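You operate a simulated robot arm through the tools that you are given. There is no shell and no other tool.

Carry out the task below with a simulated robot arm. There is one attempt and no reset: what you move stays moved.

## Task
Close up machine ten's loader: platform down to slot 6, both stops shut.
Fine: loader switch to hold before the stops are touched, and left there; the three strips stay home; no refused key.

Only the result counts: the job must be done as asked and must still hold three seconds after the hand-in. Knocking over, shifting, dropping, spilling or breaking anything else fails it.

## Robot
A 7-joint arm with a three-finger gripper, fixed in place. Base frame: the origin is at the foot of the arm, x ahead of it, y to its left, z up. Lengths are in mm, angles in degrees, forces in N, time in s.
Its first joint turns from -166.0 to 166.0 degrees. Payload 2.69 kg.
Tool frame: the origin (TCP) lies between the finger pads and is the grasp point; the fingertips stand 29 mm ahead of it; z points along the fingers, y is the line along which they close. The gripper opens to 120 mm. The gripper's body begins 78 mm behind the TCP.
Orientation is that of the tool frame in the base frame, as a unit quaternion [x, y, z, w]. With the fingers straight down and closing along the base's y, the tool's x points along the base's -x, its y along +y and its z along -z.

## Interface
- The arm moves only by the tool play_rows. Its argument "targets" is a list of rows, each an object (a shift or turn left out is 0, a gripper value left out holds the last) with "turn": the turn, a rotation vector about the tool's x, y, z in degrees, a list of three; "slide": the shift along the tool's x, y, z in mm, a list of three; "grip": the gripper command, from -1 (fully open) to 1 (shut), values between in proportion. In form: [{"turn": [wx, wy, wz], "slide": [dx, dy, dz], "grip": grip}, ...]. A call has 1 to 20 rows; each row shifts and turns the commanded pose from where the row before left it, along the tool's axes as they then stand. Each row takes 0.2 s and may step no farther than 50 mm and 8.6 degrees from the row before; otherwise, or with a gripper value out of range, the whole call is refused. Where a pose cannot be reached the arm comes as near as it can. A force on the tool above 40 N (or 10 N above the force at the start of the call, whichever is more), or a blocked arm, ends the call early, and 0.2 s more pass. The fingers move at their own pace and stop on an object; they squeeze with about 42 N. The grip force told is the motor's: it shows also when the fingers shut on nothing. Time passes only in rows, and 0.2 s behind the last, so rows that do not move let the fingers close. It gives the time, the measured TCP pose, the force on the tool (base axes), the opening and the grip force at its end, in the units of the frame above (readings bear some noise), with the torque about the TCP (base axes, N m) and any sound that the robot's microphone picked up, and new pictures: "pictures" is both (left out), scene, wrist or none.
- Cameras (640 x 400 px; columns grow to the right, rows downward): "scene" is fixed at [219.2, 501.6, 1483.4]; the picture's right is [-0.29, -0.96, 0.00], its down [-0.60, 0.18, -0.78] and it looks along [0.75, -0.23, -0.63] (base axes); focal length 340 px, centre (320, 200). "wrist" rides on the gripper at [63, 0, -104] in the tool frame; the picture's right is [0.00, 1.00, 0.00], its down [-0.83, 0.00, -0.56] and it looks along [-0.56, 0.00, 0.83] (tool axes); focal length 275 px, centre (320, 200). There is no depth. A picture from a camera that has moved, and an enlarged one, comes with that camera's place and axes in the base frame and with its lens.
- move_column(by): slides the trunk up (or, below 0, down) by that many mm; the arm rides with it, the base frame stays. It gives what a move gives, with no picture.
- inspect(camera, box): a new picture of the part [left, top, right, bottom] of that camera's present view, enlarged. It takes no simulated time.
- sign_off(): hands the job in; it is judged then, once.

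Places have to be worked out from the pictures, the camera data and where the tool is seen. Open the gripper and draw the arm clear of the work before you hand the job in, unless the task says otherwise.

The tools are called after ">>>" by a JSON object that holds its "name" and its "arguments". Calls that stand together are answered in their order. play_rows: Moves the arm, as the interface text tells. Its arguments: {"type":"object","properties":{"targets":{"type":"array"},"pictures":{"type":"string","enum":["both","scene","wrist","none"]}},"required":["targets"]} The other tools are called the same way: move_column (by) slides the trunk up or down; inspect (camera, box) takes an enlarged picture of a part of a camera's view; sign_off () hands the job in.

At the start:

```text
t: 0.0
position: [506.9, 487.8, 1277.2]
orientation: [-0.001, 1.0, 0.0, -0.001]
ft_force: [0.1, -0.2, -0.7]
ft_torque: [-0.02, 0.0, 0.01]
grip_width: 120.3
finger_force: 0.1
trunk travel left (down, up): [-425.0, 161.0]
```

scene: 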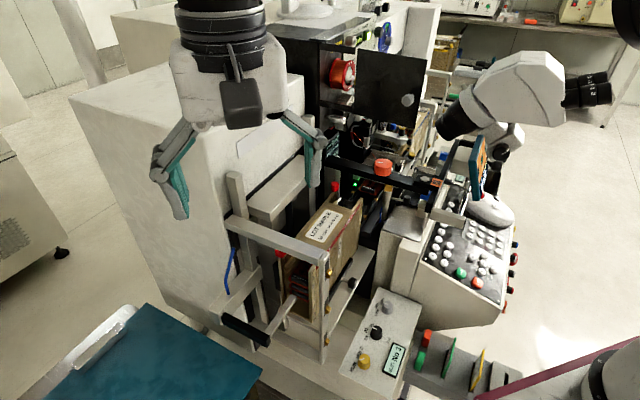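
wrist: 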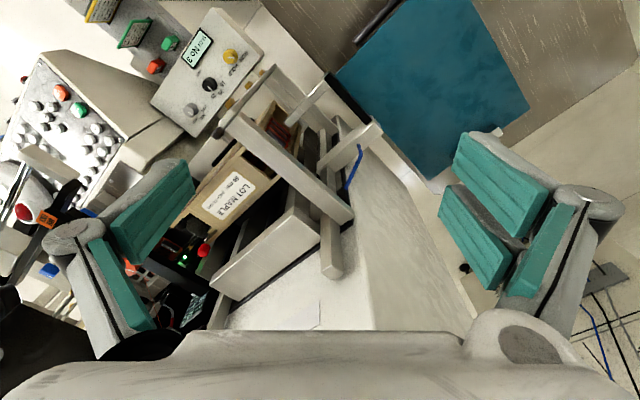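

I start by looking closely at the loader area in both cameras before moving anything.

>>> {"name": "inspect", "arguments": {"camera": "scene", "box": [200, 160, 440, 400]}}

>>> {"name": "inspect", "arguments": {"camera": "scene", "box": [320, 280, 440, 400]}}

>>> {"name": "inspect", "arguments": {"camera": "wrist", "box": [140, 0, 400, 240]}}

>>> {"name": "inspect", "arguments": {"camera": "scene", "box": [400, 180, 520, 300]}}

```text
1.67 times, centred on (320, 280) of scene
camera zoom: at [219.2, 501.6, 1483.4], right [-0.29, -0.96, 0.0], down [-0.6, 0.18, -0.78], along [0.75, -0.23, -0.63], focal length 568 px, centre (320, 67)
```

zoom: 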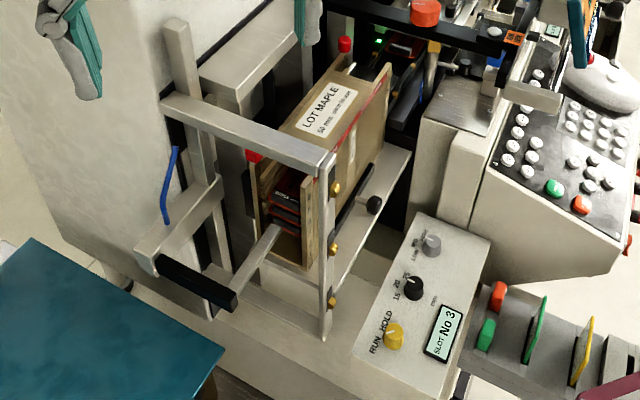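

```text
3.33 times, centred on (380, 340) of scene
camera zoom: at [219.2, 501.6, 1483.4], right [-0.29, -0.96, 0.0], down [-0.6, 0.18, -0.78], along [0.75, -0.23, -0.63], focal length 1135 px, centre (120, -267)
```

zoom: 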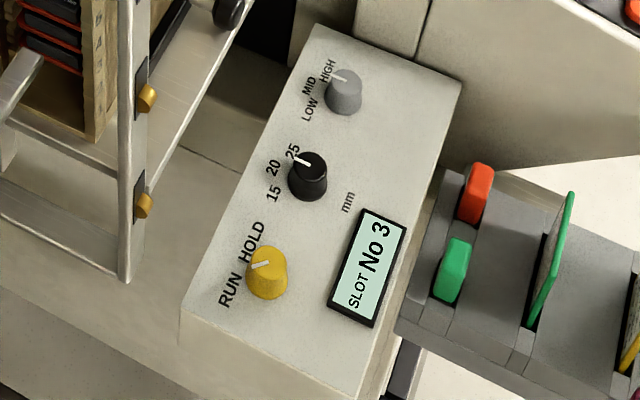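

```text
1.67 times, centred on (270, 120) of wrist
camera zoom: at [444.1, 487.2, 1382.5], right [-0.01, 1.0, 0.0], down [0.83, 0.0, 0.56], along [0.56, 0.0, -0.83], focal length 459 px, centre (403, 333)
```

zoom: 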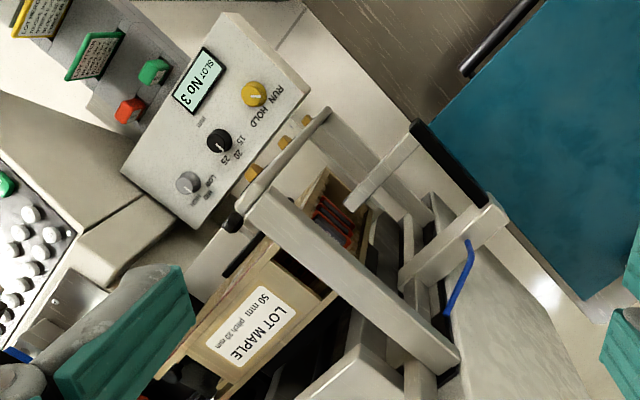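

```text
3.33 times, centred on (460, 240) of scene
camera zoom: at [219.2, 501.6, 1483.4], right [-0.29, -0.96, 0.0], down [-0.6, 0.18, -0.78], along [0.75, -0.23, -0.63], focal length 1135 px, centre (-147, 67)
```

zoom: 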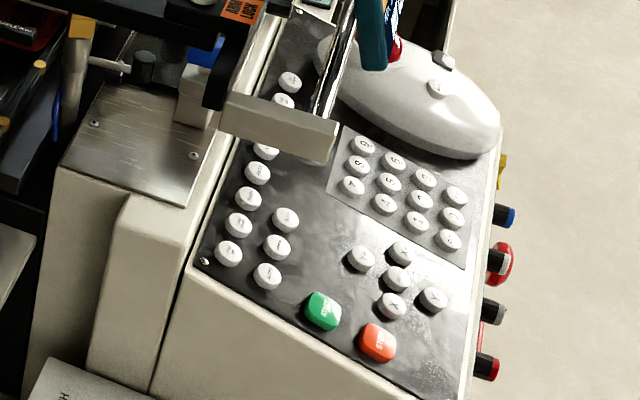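

>>> {"name": "inspect", "arguments": {"camera": "wrist", "box": [80, 0, 200, 75]}}

>>> {"name": "inspect", "arguments": {"camera": "scene", "box": [270, 190, 370, 260]}}

>>> {"name": "inspect", "arguments": {"camera": "scene", "box": [410, 310, 530, 400]}}

>>> {"name": "inspect", "arguments": {"camera": "scene", "box": [310, 120, 450, 220]}}

>>> {"name": "inspect", "arguments": {"camera": "wrist", "box": [0, 40, 150, 300]}}

>>> {"name": "inspect", "arguments": {"camera": "scene", "box": [215, 240, 375, 370]}}

```text
5.33 times, centred on (140, 38) of wrist
camera zoom: at [444.1, 487.2, 1382.5], right [-0.01, 1.0, 0.0], down [0.83, 0.0, 0.56], along [0.56, 0.0, -0.83], focal length 1468 px, centre (1280, 1067)
```

zoom: 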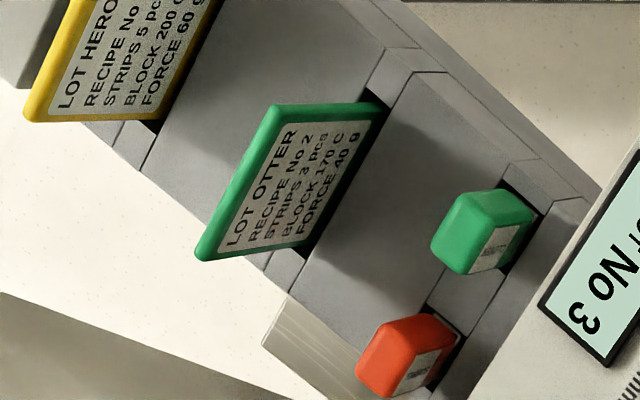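

```text
5.71 times, centred on (320, 225) of scene
camera zoom: at [219.2, 501.6, 1483.4], right [-0.29, -0.96, 0.0], down [-0.6, 0.18, -0.78], along [0.75, -0.23, -0.63], focal length 1946 px, centre (320, 57)
```

zoom: 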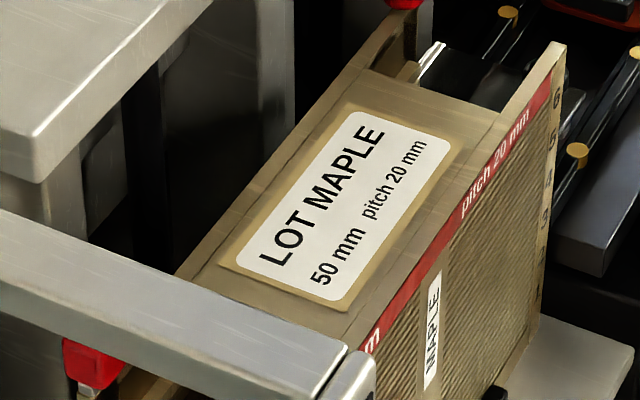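

```text
4.44 times, centred on (470, 355) of scene
camera zoom: at [219.2, 501.6, 1483.4], right [-0.29, -0.96, 0.0], down [-0.6, 0.18, -0.78], along [0.75, -0.23, -0.63], focal length 1514 px, centre (-347, -489)
```

zoom: 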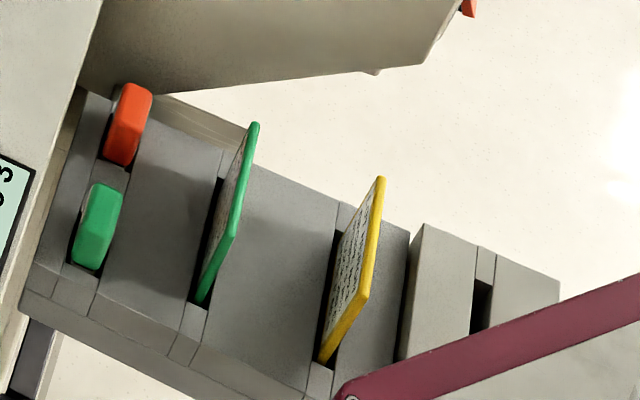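

```text
4.00 times, centred on (380, 170) of scene
camera zoom: at [219.2, 501.6, 1483.4], right [-0.29, -0.96, 0.0], down [-0.6, 0.18, -0.78], along [0.75, -0.23, -0.63], focal length 1362 px, centre (80, 320)
```

zoom: 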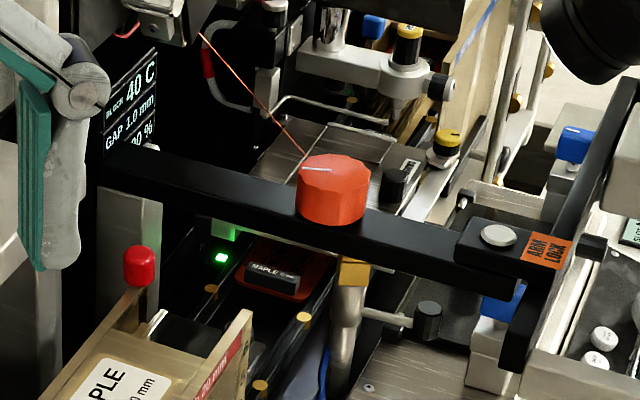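

```text
1.54 times, centred on (75, 170) of wrist
camera zoom: at [444.1, 487.2, 1382.5], right [-0.01, 1.0, 0.0], down [0.83, 0.0, 0.56], along [0.56, 0.0, -0.83], focal length 424 px, centre (697, 246)
```

zoom: 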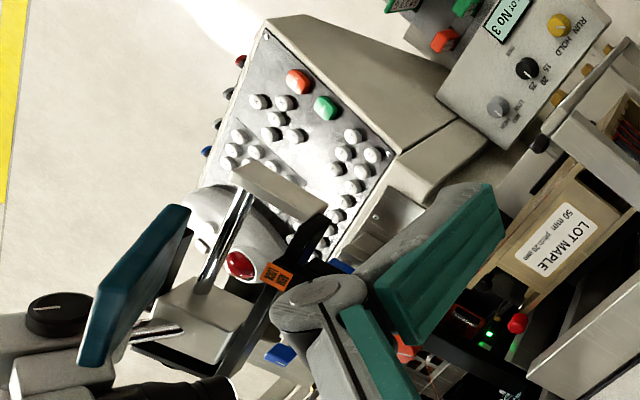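

```text
3.08 times, centred on (295, 305) of scene
camera zoom: at [219.2, 501.6, 1483.4], right [-0.29, -0.96, 0.0], down [-0.6, 0.18, -0.78], along [0.75, -0.23, -0.63], focal length 1048 px, centre (397, -123)
```

zoom: 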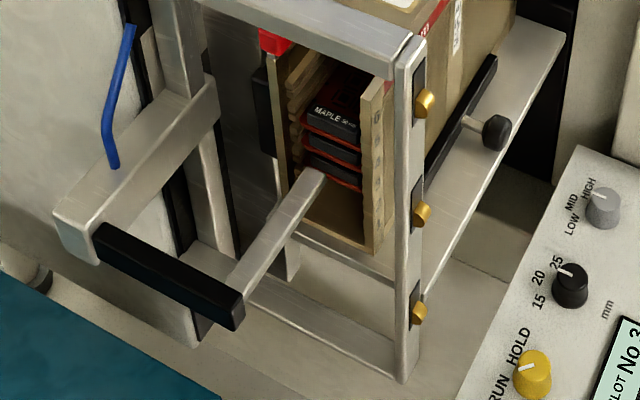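

The loader has knobs at roughly (510..612, 318..217, 800) and a key panel near (585, 70, 898). I move the wrist camera over them, well above everything, to read the labels.

>>> {"name": "play_rows", "arguments": {"targets": [{"slide": [0, -36, 10]}, {"slide": [0, -36, 10]}, {"slide": [0, -36, 10]}, {"slide": [0, -36, 10]}, {"slide": [0, -36, 10]}, {"slide": [0, -36, 10]}, {"slide": [0, -36, 10]}, {"slide": [0, -36, 10]}]}}

```text
t: 1.8
position: [508.3, 198.3, 1199.3]
orientation: [-0.001, 1.0, 0.0, 0.0]
ft_force: [0.1, 0.9, -0.1]
ft_torque: [-0.05, 0.01, -0.02]
grip_width: 120.1
finger_force: 0.0
trunk travel left (down, up): [-425.0, 161.0]
camera wrist: at [444.9, 198.4, 1302.5], right [-0.01, 1.0, 0.0], down [0.83, 0.0, 0.56], along [0.56, 0.0, -0.83], focal length 275 px, centre (320, 200)
```

scene: 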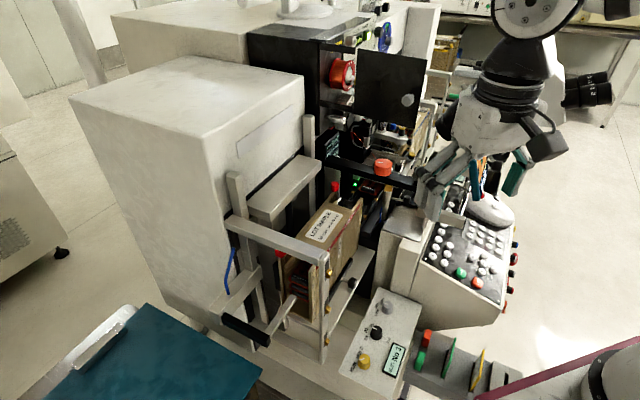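
wrist: 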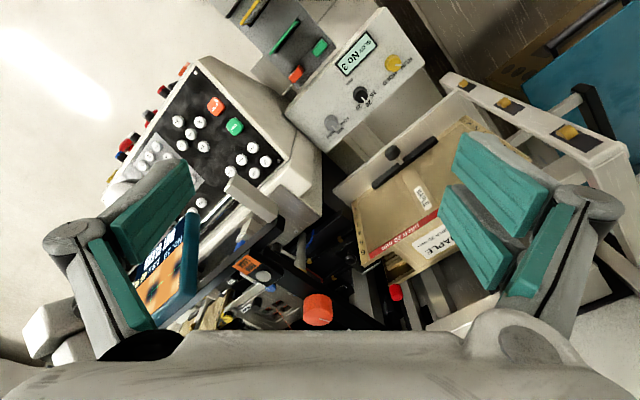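

Good view. I zoom in on keys, rack, knobs and magazine.

>>> {"name": "inspect", "arguments": {"camera": "wrist", "box": [120, 70, 280, 210]}}

>>> {"name": "inspect", "arguments": {"camera": "wrist", "box": [320, 20, 420, 140]}}

>>> {"name": "inspect", "arguments": {"camera": "wrist", "box": [210, -10, 340, 90]}}

>>> {"name": "inspect", "arguments": {"camera": "wrist", "box": [340, 110, 480, 230]}}

>>> {"name": "inspect", "arguments": {"camera": "wrist", "box": [360, 210, 480, 340]}}

>>> {"name": "inspect", "arguments": {"camera": "wrist", "box": [130, 200, 330, 330]}}

```text
2.86 times, centred on (200, 140) of wrist
camera zoom: at [444.9, 198.4, 1302.5], right [-0.01, 1.0, 0.0], down [0.83, 0.0, 0.56], along [0.56, 0.0, -0.83], focal length 786 px, centre (663, 371)
```

zoom: 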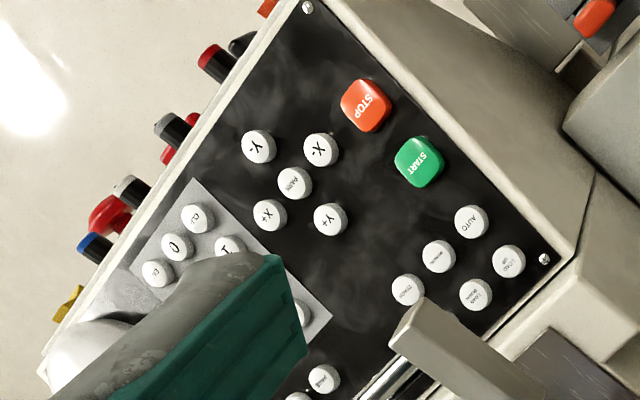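

```text
3.33 times, centred on (370, 80) of wrist
camera zoom: at [444.9, 198.4, 1302.5], right [-0.01, 1.0, 0.0], down [0.83, 0.0, 0.56], along [0.56, 0.0, -0.83], focal length 918 px, centre (153, 600)
```

zoom: 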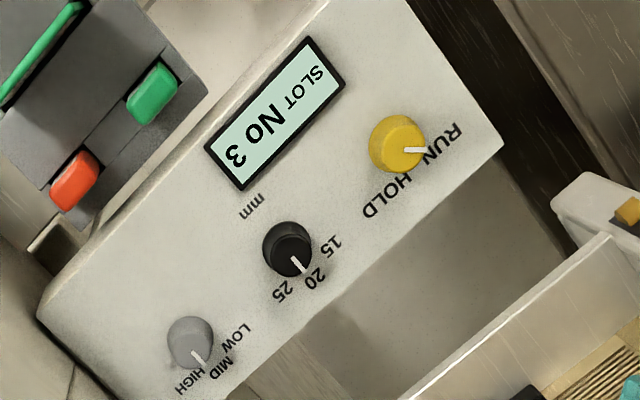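

```text
refused: -10 is not a number from 0 to 400
```

```text
3.33 times, centred on (410, 170) of wrist
camera zoom: at [444.9, 198.4, 1302.5], right [-0.01, 1.0, 0.0], down [0.83, 0.0, 0.56], along [0.56, 0.0, -0.83], focal length 918 px, centre (20, 300)
```

zoom: 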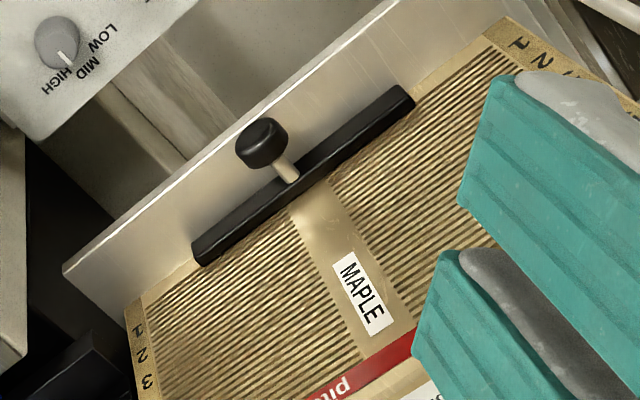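

```text
3.08 times, centred on (420, 275) of wrist
camera zoom: at [444.9, 198.4, 1302.5], right [-0.01, 1.0, 0.0], down [0.83, 0.0, 0.56], along [0.56, 0.0, -0.83], focal length 847 px, centre (12, -31)
```

zoom: 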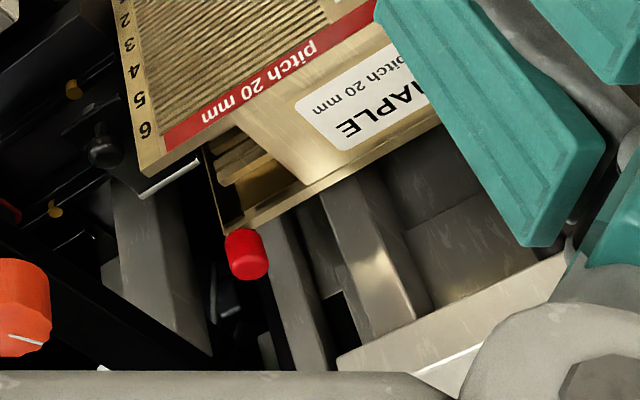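

```text
3.08 times, centred on (230, 265) of wrist
camera zoom: at [444.9, 198.4, 1302.5], right [-0.01, 1.0, 0.0], down [0.83, 0.0, 0.56], along [0.56, 0.0, -0.83], focal length 847 px, centre (597, 0)
```

zoom: 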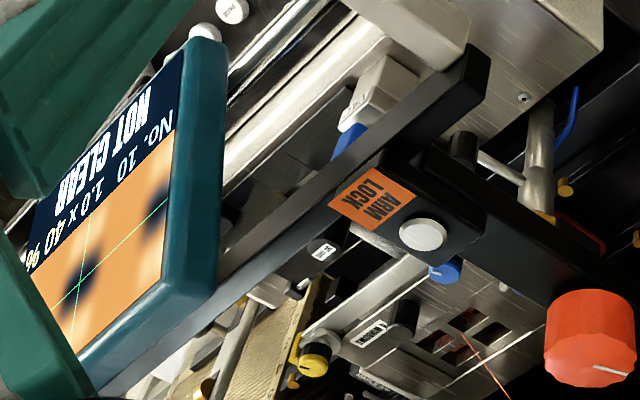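

>>> {"name": "inspect", "arguments": {"camera": "wrist", "box": [225, 135, 265, 160]}}

>>> {"name": "inspect", "arguments": {"camera": "wrist", "box": [180, 160, 260, 210]}}

>>> {"name": "inspect", "arguments": {"camera": "wrist", "box": [200, 0, 340, 88]}}

>>> {"name": "inspect", "arguments": {"camera": "scene", "box": [425, 225, 485, 265]}}

>>> {"name": "inspect", "arguments": {"camera": "scene", "box": [440, 195, 520, 245]}}

```text
16.00 times, centred on (245, 148) of wrist
camera zoom: at [444.9, 198.4, 1302.5], right [-0.01, 1.0, 0.0], down [0.83, 0.0, 0.56], along [0.56, 0.0, -0.83], focal length 4404 px, centre (1520, 1040)
```

zoom: 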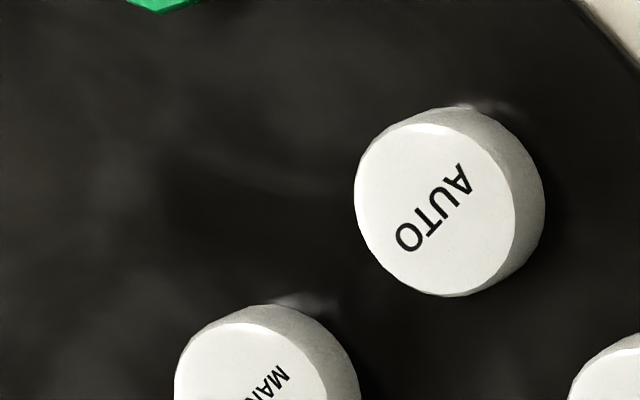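

```text
8.00 times, centred on (220, 185) of wrist
camera zoom: at [444.9, 198.4, 1302.5], right [-0.01, 1.0, 0.0], down [0.83, 0.0, 0.56], along [0.56, 0.0, -0.83], focal length 2202 px, centre (1120, 320)
```

zoom: 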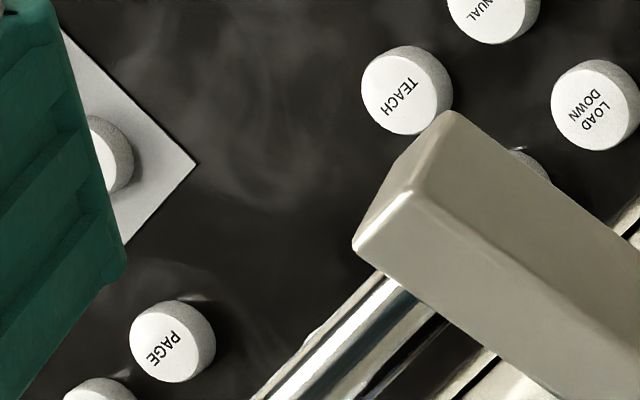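

```text
4.55 times, centred on (270, 44) of wrist
camera zoom: at [444.9, 198.4, 1302.5], right [-0.01, 1.0, 0.0], down [0.83, 0.0, 0.56], along [0.56, 0.0, -0.83], focal length 1251 px, centre (547, 909)
```

zoom: 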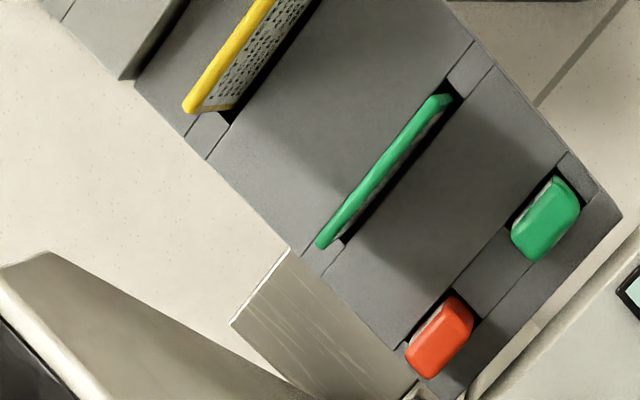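

```text
10.00 times, centred on (455, 245) of scene
camera zoom: at [219.2, 501.6, 1483.4], right [-0.29, -0.96, 0.0], down [-0.6, 0.18, -0.78], along [0.75, -0.23, -0.63], focal length 3405 px, centre (-1030, -250)
```

zoom: 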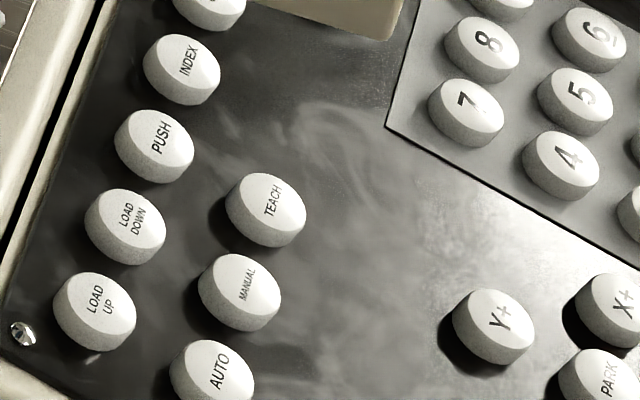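

```text
8.00 times, centred on (480, 220) of scene
camera zoom: at [219.2, 501.6, 1483.4], right [-0.29, -0.96, 0.0], down [-0.6, 0.18, -0.78], along [0.75, -0.23, -0.63], focal length 2724 px, centre (-960, 40)
```

zoom: 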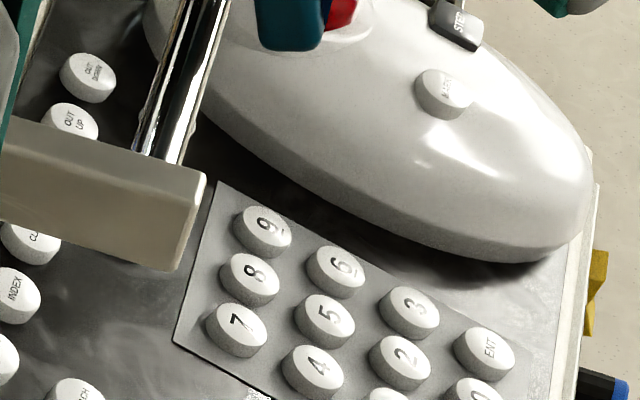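

>>> {"name": "inspect", "arguments": {"camera": "wrist", "box": [100, 200, 220, 330]}}

>>> {"name": "inspect", "arguments": {"camera": "scene", "box": [305, 110, 405, 200]}}

>>> {"name": "inspect", "arguments": {"camera": "scene", "box": [260, 170, 360, 270]}}

>>> {"name": "inspect", "arguments": {"camera": "scene", "box": [210, 160, 330, 260]}}

>>> {"name": "inspect", "arguments": {"camera": "scene", "box": [320, 20, 450, 130]}}

```text
3.08 times, centred on (160, 265) of wrist
camera zoom: at [444.9, 198.4, 1302.5], right [-0.01, 1.0, 0.0], down [0.83, 0.0, 0.56], along [0.56, 0.0, -0.83], focal length 847 px, centre (812, 0)
```

zoom: 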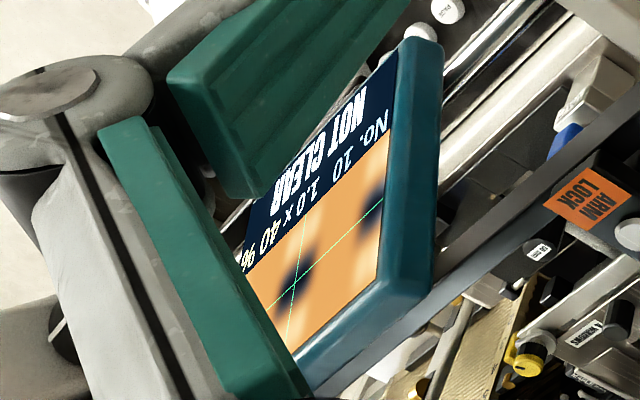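

```text
4.44 times, centred on (355, 155) of scene
camera zoom: at [219.2, 501.6, 1483.4], right [-0.29, -0.96, 0.0], down [-0.6, 0.18, -0.78], along [0.75, -0.23, -0.63], focal length 1514 px, centre (164, 400)
```

zoom: 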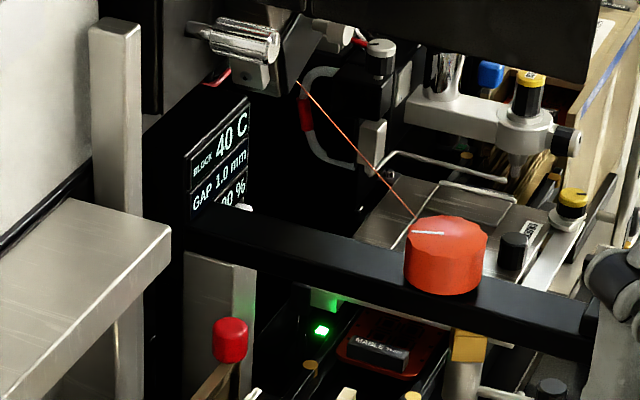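

```text
4.00 times, centred on (310, 220) of scene
camera zoom: at [219.2, 501.6, 1483.4], right [-0.29, -0.96, 0.0], down [-0.6, 0.18, -0.78], along [0.75, -0.23, -0.63], focal length 1362 px, centre (360, 120)
```

zoom: 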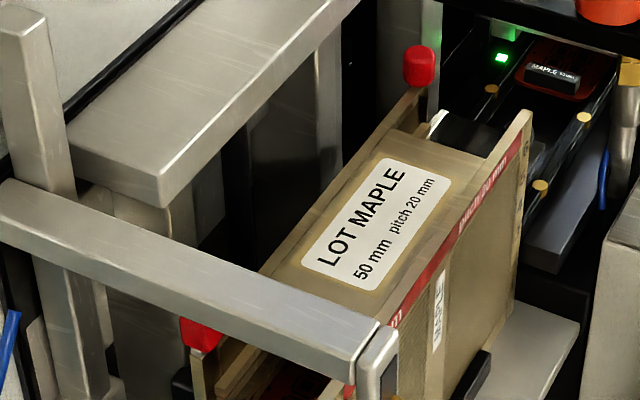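

```text
4.00 times, centred on (270, 210) of scene
camera zoom: at [219.2, 501.6, 1483.4], right [-0.29, -0.96, 0.0], down [-0.6, 0.18, -0.78], along [0.75, -0.23, -0.63], focal length 1362 px, centre (520, 160)
```

zoom: 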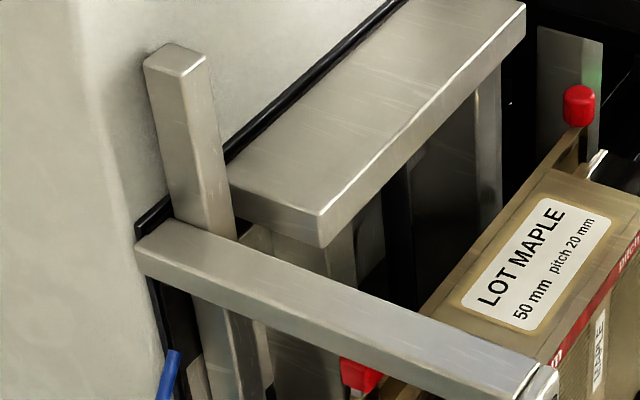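

```text
3.64 times, centred on (385, 75) of scene
camera zoom: at [219.2, 501.6, 1483.4], right [-0.29, -0.96, 0.0], down [-0.6, 0.18, -0.78], along [0.75, -0.23, -0.63], focal length 1238 px, centre (84, 654)
```

zoom: 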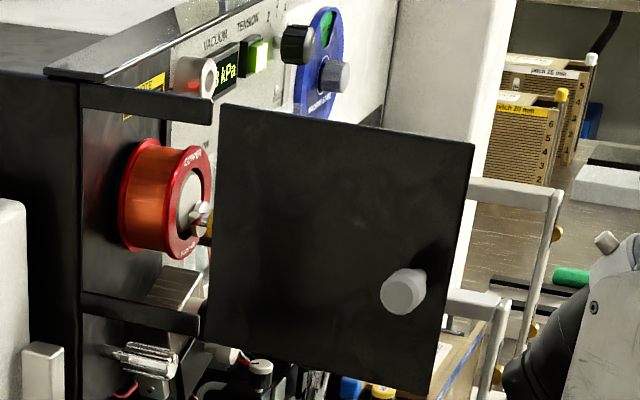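

The keys include LOAD UP / LOAD DOWN; the switch is at RUN, pitch 20 matches the magazine, display reads slot 3. Now I look at the magazine's red-capped stops from above.

>>> {"name": "play_rows", "arguments": {"targets": [{"slide": [0, 25, -10]}, {"slide": [0, 32, -10]}, {"slide": [0, 32, -10]}, {"slide": [0, 32, -10]}, {"slide": [0, 32, 0]}, {"slide": [0, 32, 0]}]}}

```text
t: 3.2
position: [506.5, 383.1, 1238.2]
orientation: [-0.002, 1.0, 0.0, 0.0]
ft_force: [-1.0, -0.6, 0.3]
ft_torque: [0.01, 0.0, -0.02]
grip_width: 119.9
finger_force: 0.1
trunk travel left (down, up): [-425.0, 161.0]
camera wrist: at [443.5, 383.9, 1342.6], right [-0.01, 1.0, 0.0], down [0.83, 0.0, 0.56], along [0.56, 0.0, -0.83], focal length 275 px, centre (320, 200)
```

scene: 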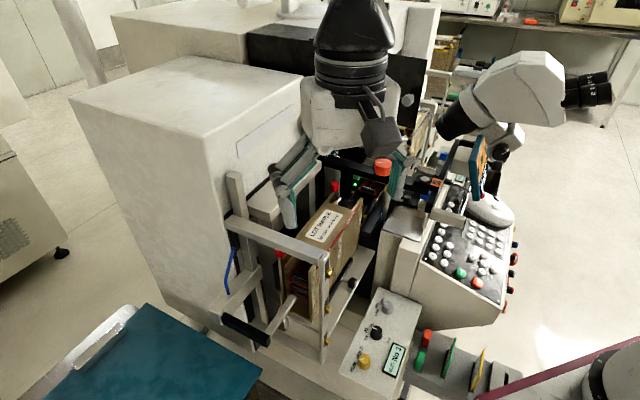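
wrist: 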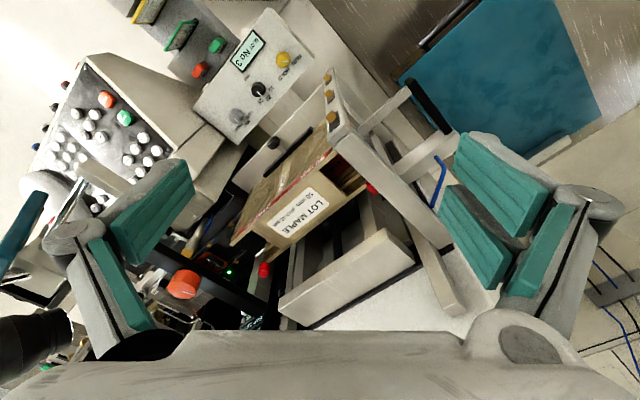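

>>> {"name": "inspect", "arguments": {"camera": "wrist", "box": [220, 150, 400, 290]}}

>>> {"name": "inspect", "arguments": {"camera": "wrist", "box": [310, 140, 400, 210]}}

>>> {"name": "inspect", "arguments": {"camera": "wrist", "box": [220, 220, 310, 290]}}

```text
2.86 times, centred on (310, 220) of wrist
camera zoom: at [443.5, 383.9, 1342.6], right [-0.01, 1.0, 0.0], down [0.83, 0.0, 0.56], along [0.56, 0.0, -0.83], focal length 786 px, centre (349, 143)
```

zoom: 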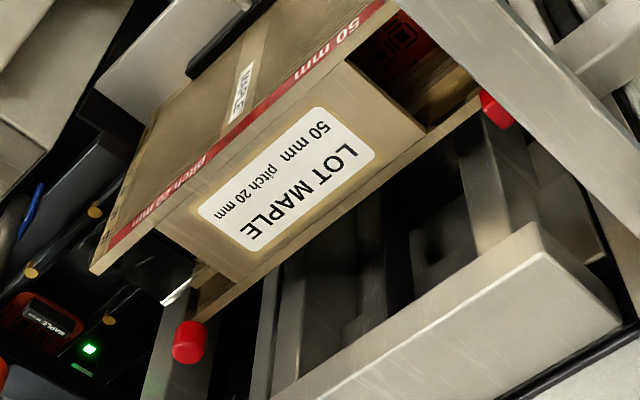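

```text
5.71 times, centred on (355, 175) of wrist
camera zoom: at [443.5, 383.9, 1342.6], right [-0.01, 1.0, 0.0], down [0.83, 0.0, 0.56], along [0.56, 0.0, -0.83], focal length 1573 px, centre (120, 343)
```

zoom: 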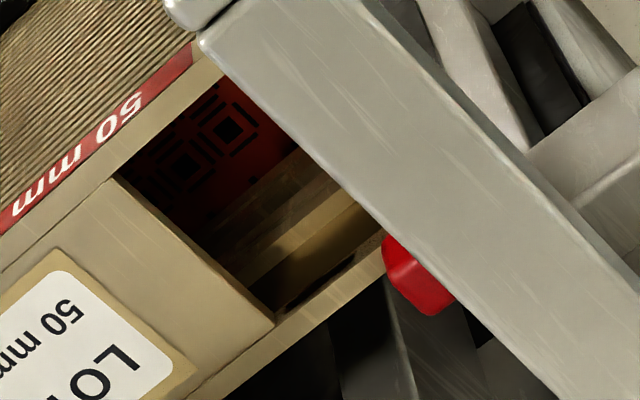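

```text
5.71 times, centred on (265, 255) of wrist
camera zoom: at [443.5, 383.9, 1342.6], right [-0.01, 1.0, 0.0], down [0.83, 0.0, 0.56], along [0.56, 0.0, -0.83], focal length 1573 px, centre (634, -114)
```

zoom: 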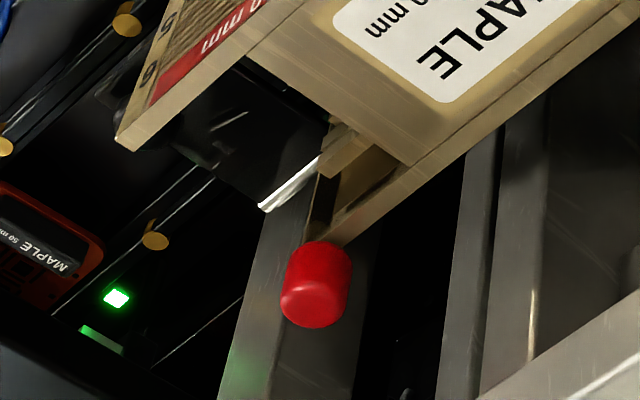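

>>> {"name": "inspect", "arguments": {"camera": "scene", "box": [265, 240, 325, 330]}}

>>> {"name": "inspect", "arguments": {"camera": "scene", "box": [320, 170, 380, 220]}}

>>> {"name": "inspect", "arguments": {"camera": "scene", "box": [425, 30, 475, 70]}}

```text
4.44 times, centred on (295, 285) of scene
camera zoom: at [219.2, 501.6, 1483.4], right [-0.29, -0.96, 0.0], down [-0.6, 0.18, -0.78], along [0.75, -0.23, -0.63], focal length 1514 px, centre (431, -178)
```

zoom: 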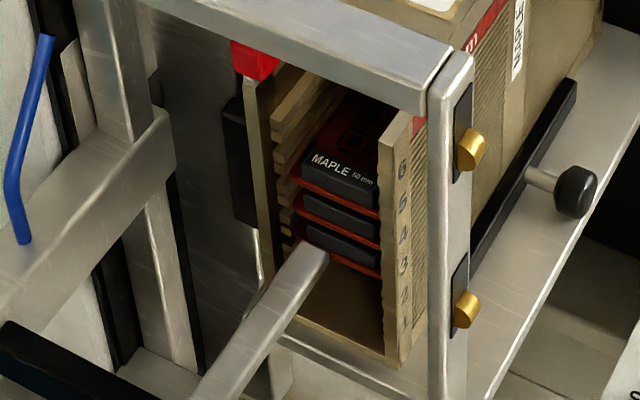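

```text
8.00 times, centred on (350, 195) of scene
camera zoom: at [219.2, 501.6, 1483.4], right [-0.29, -0.96, 0.0], down [-0.6, 0.18, -0.78], along [0.75, -0.23, -0.63], focal length 2724 px, centre (80, 240)
```

zoom: 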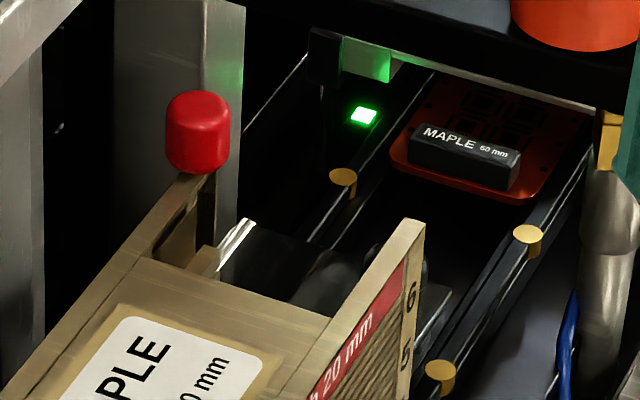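

```text
10.00 times, centred on (450, 50) of scene
camera zoom: at [219.2, 501.6, 1483.4], right [-0.29, -0.96, 0.0], down [-0.6, 0.18, -0.78], along [0.75, -0.23, -0.63], focal length 3405 px, centre (-980, 1700)
```

zoom: 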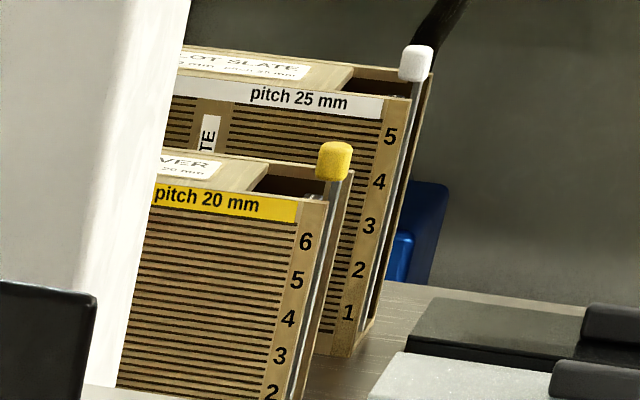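

The stops appear to be red caps near (630,449,1038) and (785,294,1039) at the ends of the magazine's far wall. I yaw 45° so the tool lines up with the magazine and look along it from the pusher end, staying clear of the frame (top bar ~1084, post ~1207).

>>> {"name": "play_rows", "arguments": {"targets": [{"turn": [0, 0, 7.5], "slide": [0, 0, 0]}, {"turn": [0, 0, 7.5]}, {"turn": [0, 0, 7.5]}, {"turn": [0, 0, 7.5]}, {"turn": [0, 0, 7.5]}, {"turn": [0, 0, 7.5]}, {"slide": [30, 0, 0]}, {"slide": [30, 0, 0]}, {"slide": [0, 40, 0]}, {"slide": [0, 40, 0]}, {"slide": [0, 30, 0]}, {"slide": [0, 0, 30]}, {"slide": [0, 0, 30]}]}}

```text
t: 6.0
position: [543.9, 503.5, 1176.6]
orientation: [0.382, 0.924, 0.0, 0.0]
ft_force: [-0.3, -0.7, 0.8]
ft_torque: [0.02, -0.01, -0.01]
grip_width: 119.8
finger_force: 0.1
trunk travel left (down, up): [-425.0, 161.0]
camera wrist: at [498.3, 549.2, 1281.8], right [0.7, 0.71, 0.0], down [0.59, -0.58, 0.56], along [0.4, -0.39, -0.83], focal length 275 px, centre (320, 200)
```

scene: 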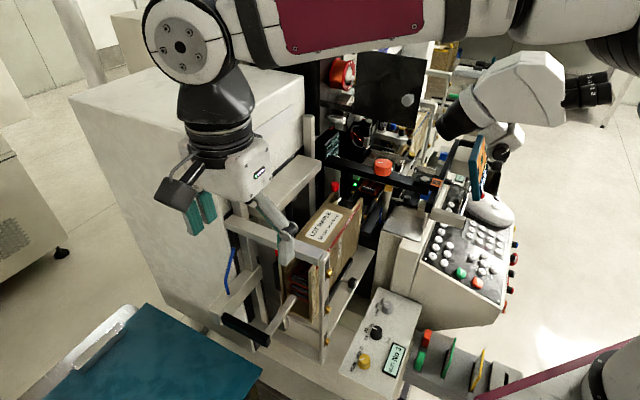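
wrist: 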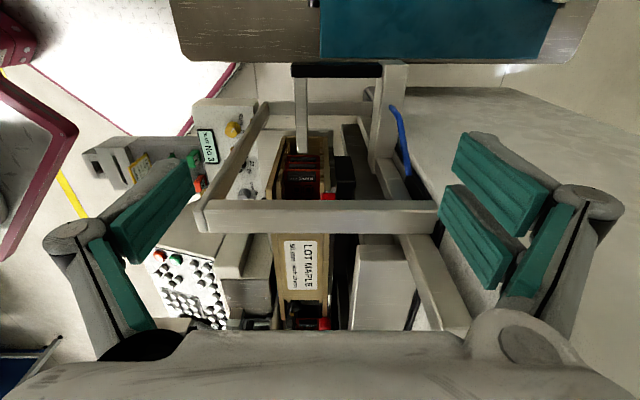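

>>> {"name": "inspect", "arguments": {"camera": "wrist", "box": [255, 110, 375, 210]}}

>>> {"name": "inspect", "arguments": {"camera": "wrist", "box": [300, 155, 360, 205]}}

>>> {"name": "inspect", "arguments": {"camera": "wrist", "box": [260, 230, 360, 340]}}

>>> {"name": "inspect", "arguments": {"camera": "wrist", "box": [120, 120, 280, 260]}}

```text
4.00 times, centred on (315, 160) of wrist
camera zoom: at [498.3, 549.2, 1281.8], right [0.7, 0.71, 0.0], down [0.59, -0.58, 0.56], along [0.4, -0.39, -0.83], focal length 1101 px, centre (340, 360)
```

zoom: 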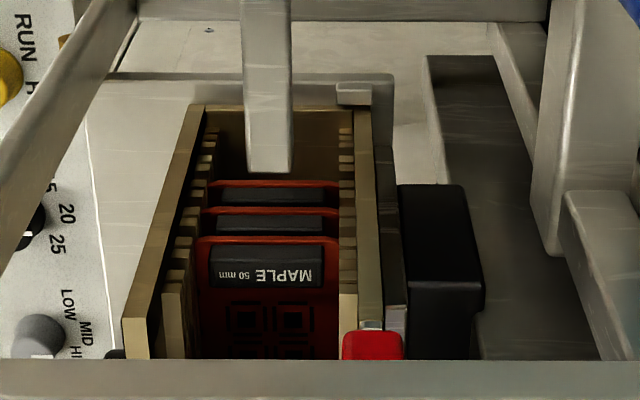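

```text
8.00 times, centred on (330, 180) of wrist
camera zoom: at [498.3, 549.2, 1281.8], right [0.7, 0.71, 0.0], down [0.59, -0.58, 0.56], along [0.4, -0.39, -0.83], focal length 2202 px, centre (240, 360)
```

zoom: 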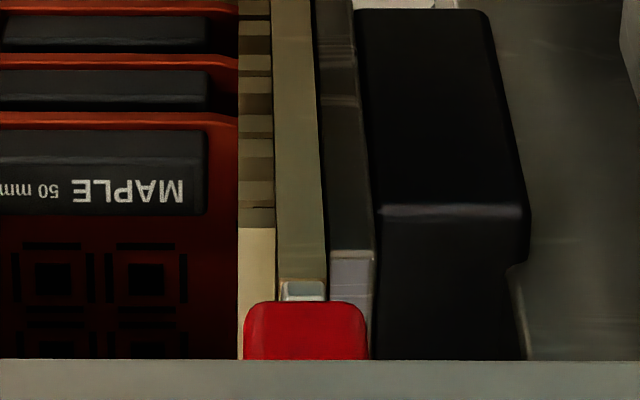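

```text
3.64 times, centred on (310, 285) of wrist
camera zoom: at [498.3, 549.2, 1281.8], right [0.7, 0.71, 0.0], down [0.59, -0.58, 0.56], along [0.4, -0.39, -0.83], focal length 1001 px, centre (356, -109)
```

zoom: 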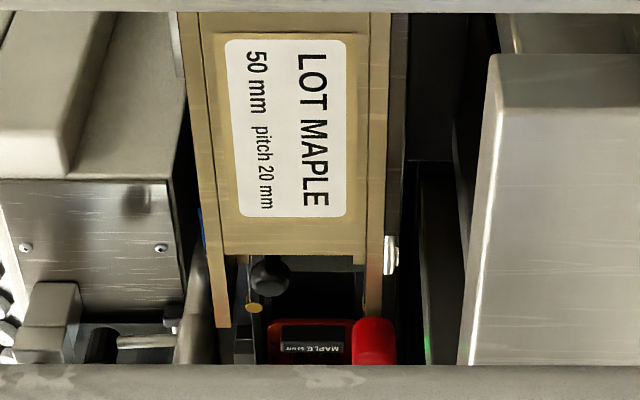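

```text
2.86 times, centred on (200, 190) of wrist
camera zoom: at [498.3, 549.2, 1281.8], right [0.7, 0.71, 0.0], down [0.59, -0.58, 0.56], along [0.4, -0.39, -0.83], focal length 786 px, centre (663, 229)
```

zoom: 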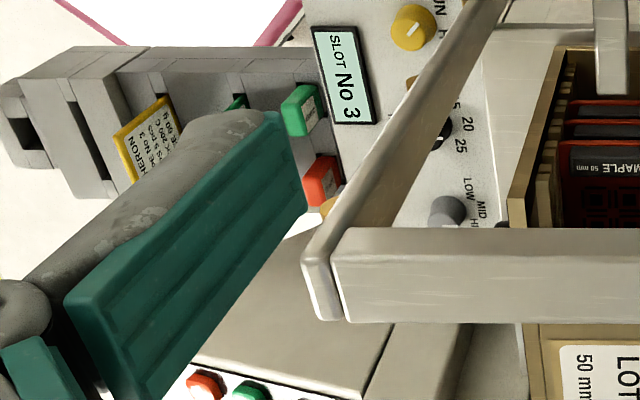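

Three strips sit in the magazine and the first stop is below the frame bar; lowering the platform should free it. A beige bar hangs around z≈1050 near the LOAD keys, so I'll look at the key panel from the operator's side next.

>>> {"name": "play_rows", "arguments": {"targets": [{"slide": [0, 0, -35]}, {"slide": [0, 0, -35]}, {"slide": [-24.7, -28.9, 0]}, {"slide": [-24.7, -28.9, 0]}, {"slide": [-24.7, -28.9, 0]}, {"slide": [-24.7, -28.9, 0]}, {"slide": [-24.7, -28.9, 0]}, {"slide": [-24.7, -28.9, 0]}, {"slide": [-24.7, -28.9, 0]}, {"slide": [-24.7, -28.9, 0]}, {"slide": [-33.5, -23, 0]}, {"slide": [-33.5, -23, 0]}, {"slide": [-33.5, -23, 0]}, {"slide": [-33.5, -23, 0]}, {"slide": [-33.5, -23, 0]}], "pictures": "none"}}

>>> {"name": "play_rows", "arguments": {"targets": [{"turn": [0, 0, -8.2]}, {"turn": [0, 0, -8.2]}, {"turn": [0, 0, -8.2]}, {"turn": [0, 0, -8.2]}, {"turn": [0, 0, -8.2]}, {"turn": [0, 0, -8.2]}, {"turn": [0, 0, -8.2]}, {"turn": [0, 0, -8.2]}, {"turn": [0, 0, -8.2]}, {"turn": [0, 0, -8.2]}, {"turn": [0, 0, -8]}, {"slide": [0, 0, 30]}, {"slide": [0, 0, 30]}, {"slide": [0, 0, 20]}]}}

```text
t: 9.2
position: [554.6, 3.6, 1246.6]
orientation: [0.383, 0.924, 0.0, 0.0]
ft_force: [-0.1, -0.1, -1.0]
ft_torque: [-0.03, 0.0, -0.01]
grip_width: 120.0
finger_force: 0.1
trunk travel left (down, up): [-425.0, 161.0]
```

```text
t: 12.2
position: [556.9, 1.6, 1168.1]
orientation: [-0.383, 0.924, 0.0, 0.0]
ft_force: [0.8, 0.3, 0.4]
ft_torque: [0.02, -0.01, 0.01]
grip_width: 119.8
finger_force: 0.0
trunk travel left (down, up): [-425.0, 161.0]
camera wrist: at [512.4, -43.5, 1272.4], right [-0.71, 0.7, 0.0], down [0.58, 0.59, 0.56], along [0.39, 0.4, -0.83], focal length 275 px, centre (320, 200)
```

scene: 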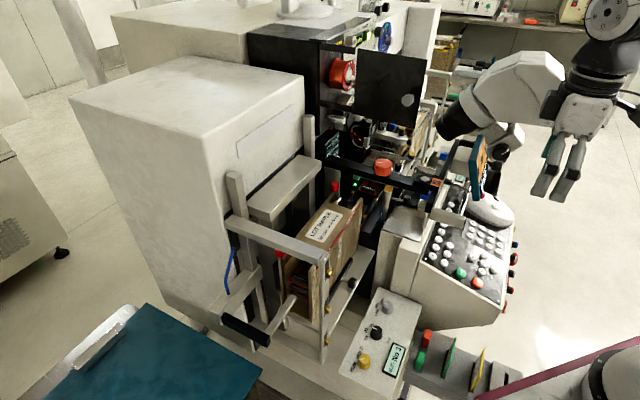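
wrist: 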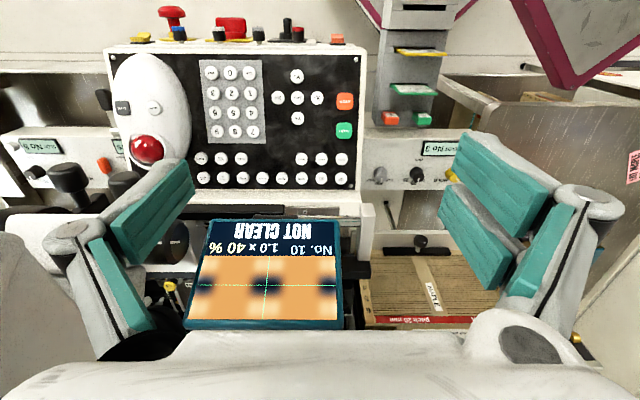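

>>> {"name": "inspect", "arguments": {"camera": "wrist", "box": [180, 140, 380, 270]}}

>>> {"name": "inspect", "arguments": {"camera": "wrist", "box": [270, 140, 370, 200]}}

>>> {"name": "inspect", "arguments": {"camera": "wrist", "box": [0, 100, 130, 200]}}

>>> {"name": "inspect", "arguments": {"camera": "wrist", "box": [360, 70, 480, 200]}}

>>> {"name": "inspect", "arguments": {"camera": "wrist", "box": [120, 0, 380, 80]}}

```text
3.08 times, centred on (280, 205) of wrist
camera zoom: at [512.4, -43.5, 1272.4], right [-0.71, 0.7, 0.0], down [0.58, 0.59, 0.56], along [0.39, 0.4, -0.83], focal length 847 px, centre (443, 185)
```

zoom: 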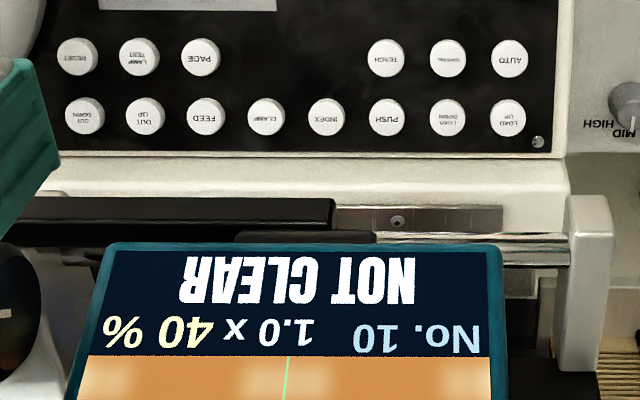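

```text
6.40 times, centred on (320, 170) of wrist
camera zoom: at [512.4, -43.5, 1272.4], right [-0.71, 0.7, 0.0], down [0.58, 0.59, 0.56], along [0.39, 0.4, -0.83], focal length 1762 px, centre (320, 392)
```

zoom: 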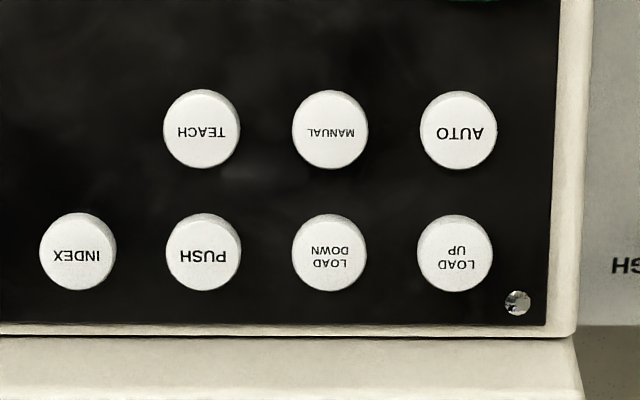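

```text
4.00 times, centred on (65, 150) of wrist
camera zoom: at [512.4, -43.5, 1272.4], right [-0.71, 0.7, 0.0], down [0.58, 0.59, 0.56], along [0.39, 0.4, -0.83], focal length 1101 px, centre (1340, 400)
```

zoom: 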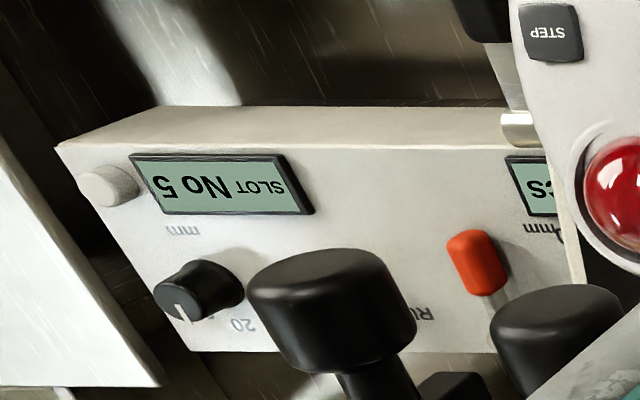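

```text
3.08 times, centred on (420, 135) of wrist
camera zoom: at [512.4, -43.5, 1272.4], right [-0.71, 0.7, 0.0], down [0.58, 0.59, 0.56], along [0.39, 0.4, -0.83], focal length 847 px, centre (12, 400)
```

zoom: 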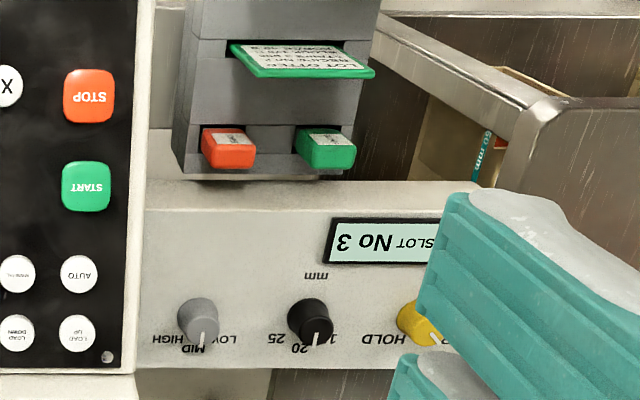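

```text
2.46 times, centred on (250, 40) of wrist
camera zoom: at [512.4, -43.5, 1272.4], right [-0.71, 0.7, 0.0], down [0.58, 0.59, 0.56], along [0.39, 0.4, -0.83], focal length 678 px, centre (492, 594)
```

zoom: 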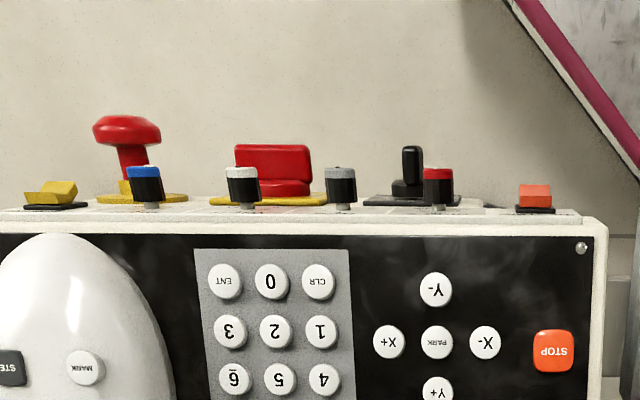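

The LOAD keys are unobstructed from the operator side but the tilted screen (bottom edge about n=475, z≈1090) overhangs them, so I must come in tilted from beneath it. I close the fingers, go down in front of the panel and tilt the tool ~50° outward.

>>> {"name": "play_rows", "arguments": {"targets": [{"slide": [4, 0, 0], "grip": 1}, {"slide": [4, 0, 20]}, {"slide": [4, 0, 30]}, {"slide": [4, 0, 30]}, {"slide": [0, 0, 30]}, {"turn": [0, -8.4, 0]}, {"turn": [0, -8.4, 0]}, {"turn": [0, -8.4, 0]}, {"turn": [0, -8.4, 0]}, {"turn": [0, -8.4, 0]}]}}

```text
t: 14.4
position: [584.8, -29.7, 1083.5]
orientation: [-0.358, 0.863, 0.138, 0.33]
ft_force: [-0.8, -0.4, 0.4]
ft_torque: [0.0, -0.03, -0.02]
grip_width: 0.1
finger_force: 28.3
out of reach, approached as far as the arm can: row 8, 9, 10
trunk travel left (down, up): [-425.0, 161.0]
camera wrist: at [502.6, -111.8, 1118.7], right [-0.71, 0.7, 0.0], down [0.17, 0.18, 0.97], along [0.68, 0.69, -0.25], focal length 275 px, centre (320, 200)
```

scene: 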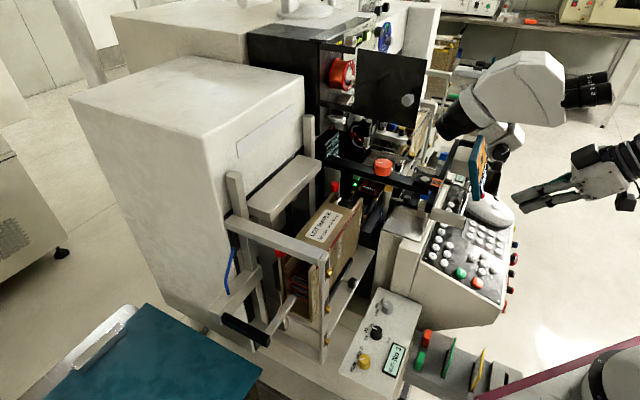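
wrist: 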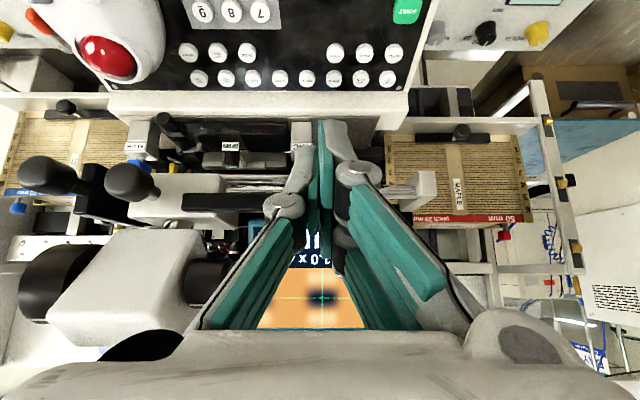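

The arm reached its inner limit (tilt about 42° instead of 50°). Lowering the trunk brings the tool down to key height without changing the arm's posture, so I slide it down 110 mm.

>>> {"name": "move_column", "arguments": {"by": -110}}

>>> {"name": "play_rows", "arguments": {"targets": [{"slide": [0, 0, 0]}]}}

```text
t: 15.8
position: [644.8, -30.4, 973.6]
orientation: [-0.359, 0.862, 0.139, 0.33]
ft_force: [-0.5, 0.1, 1.3]
ft_torque: [0.0, 0.03, -0.01]
grip_width: 0.1
finger_force: 28.2
trunk travel left (down, up): [-315.0, 271.0]
```

```text
t: 16.2
position: [644.1, -30.2, 974.3]
orientation: [-0.358, 0.863, 0.138, 0.329]
ft_force: [-1.2, 0.5, 0.4]
ft_torque: [0.01, -0.01, -0.03]
grip_width: 0.2
finger_force: 28.5
trunk travel left (down, up): [-315.0, 271.0]
camera wrist: at [562.8, -113.0, 1009.6], right [-0.71, 0.7, 0.0], down [0.17, 0.18, 0.97], along [0.68, 0.69, -0.25], focal length 275 px, centre (320, 200)
```

scene: 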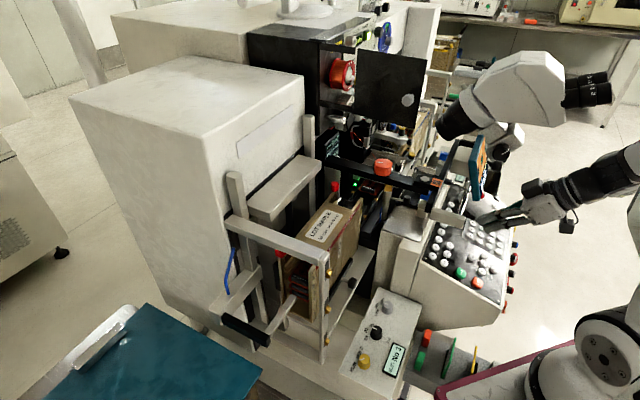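
wrist: 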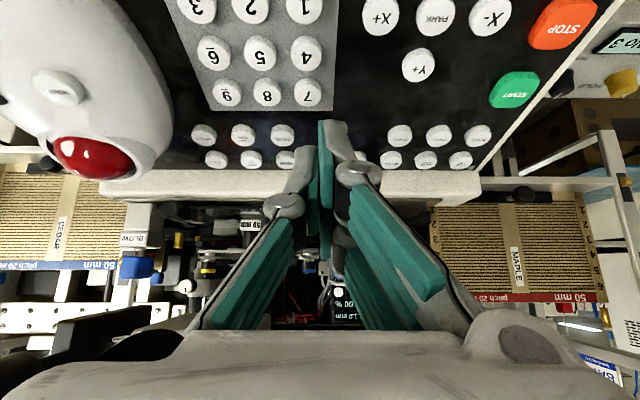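

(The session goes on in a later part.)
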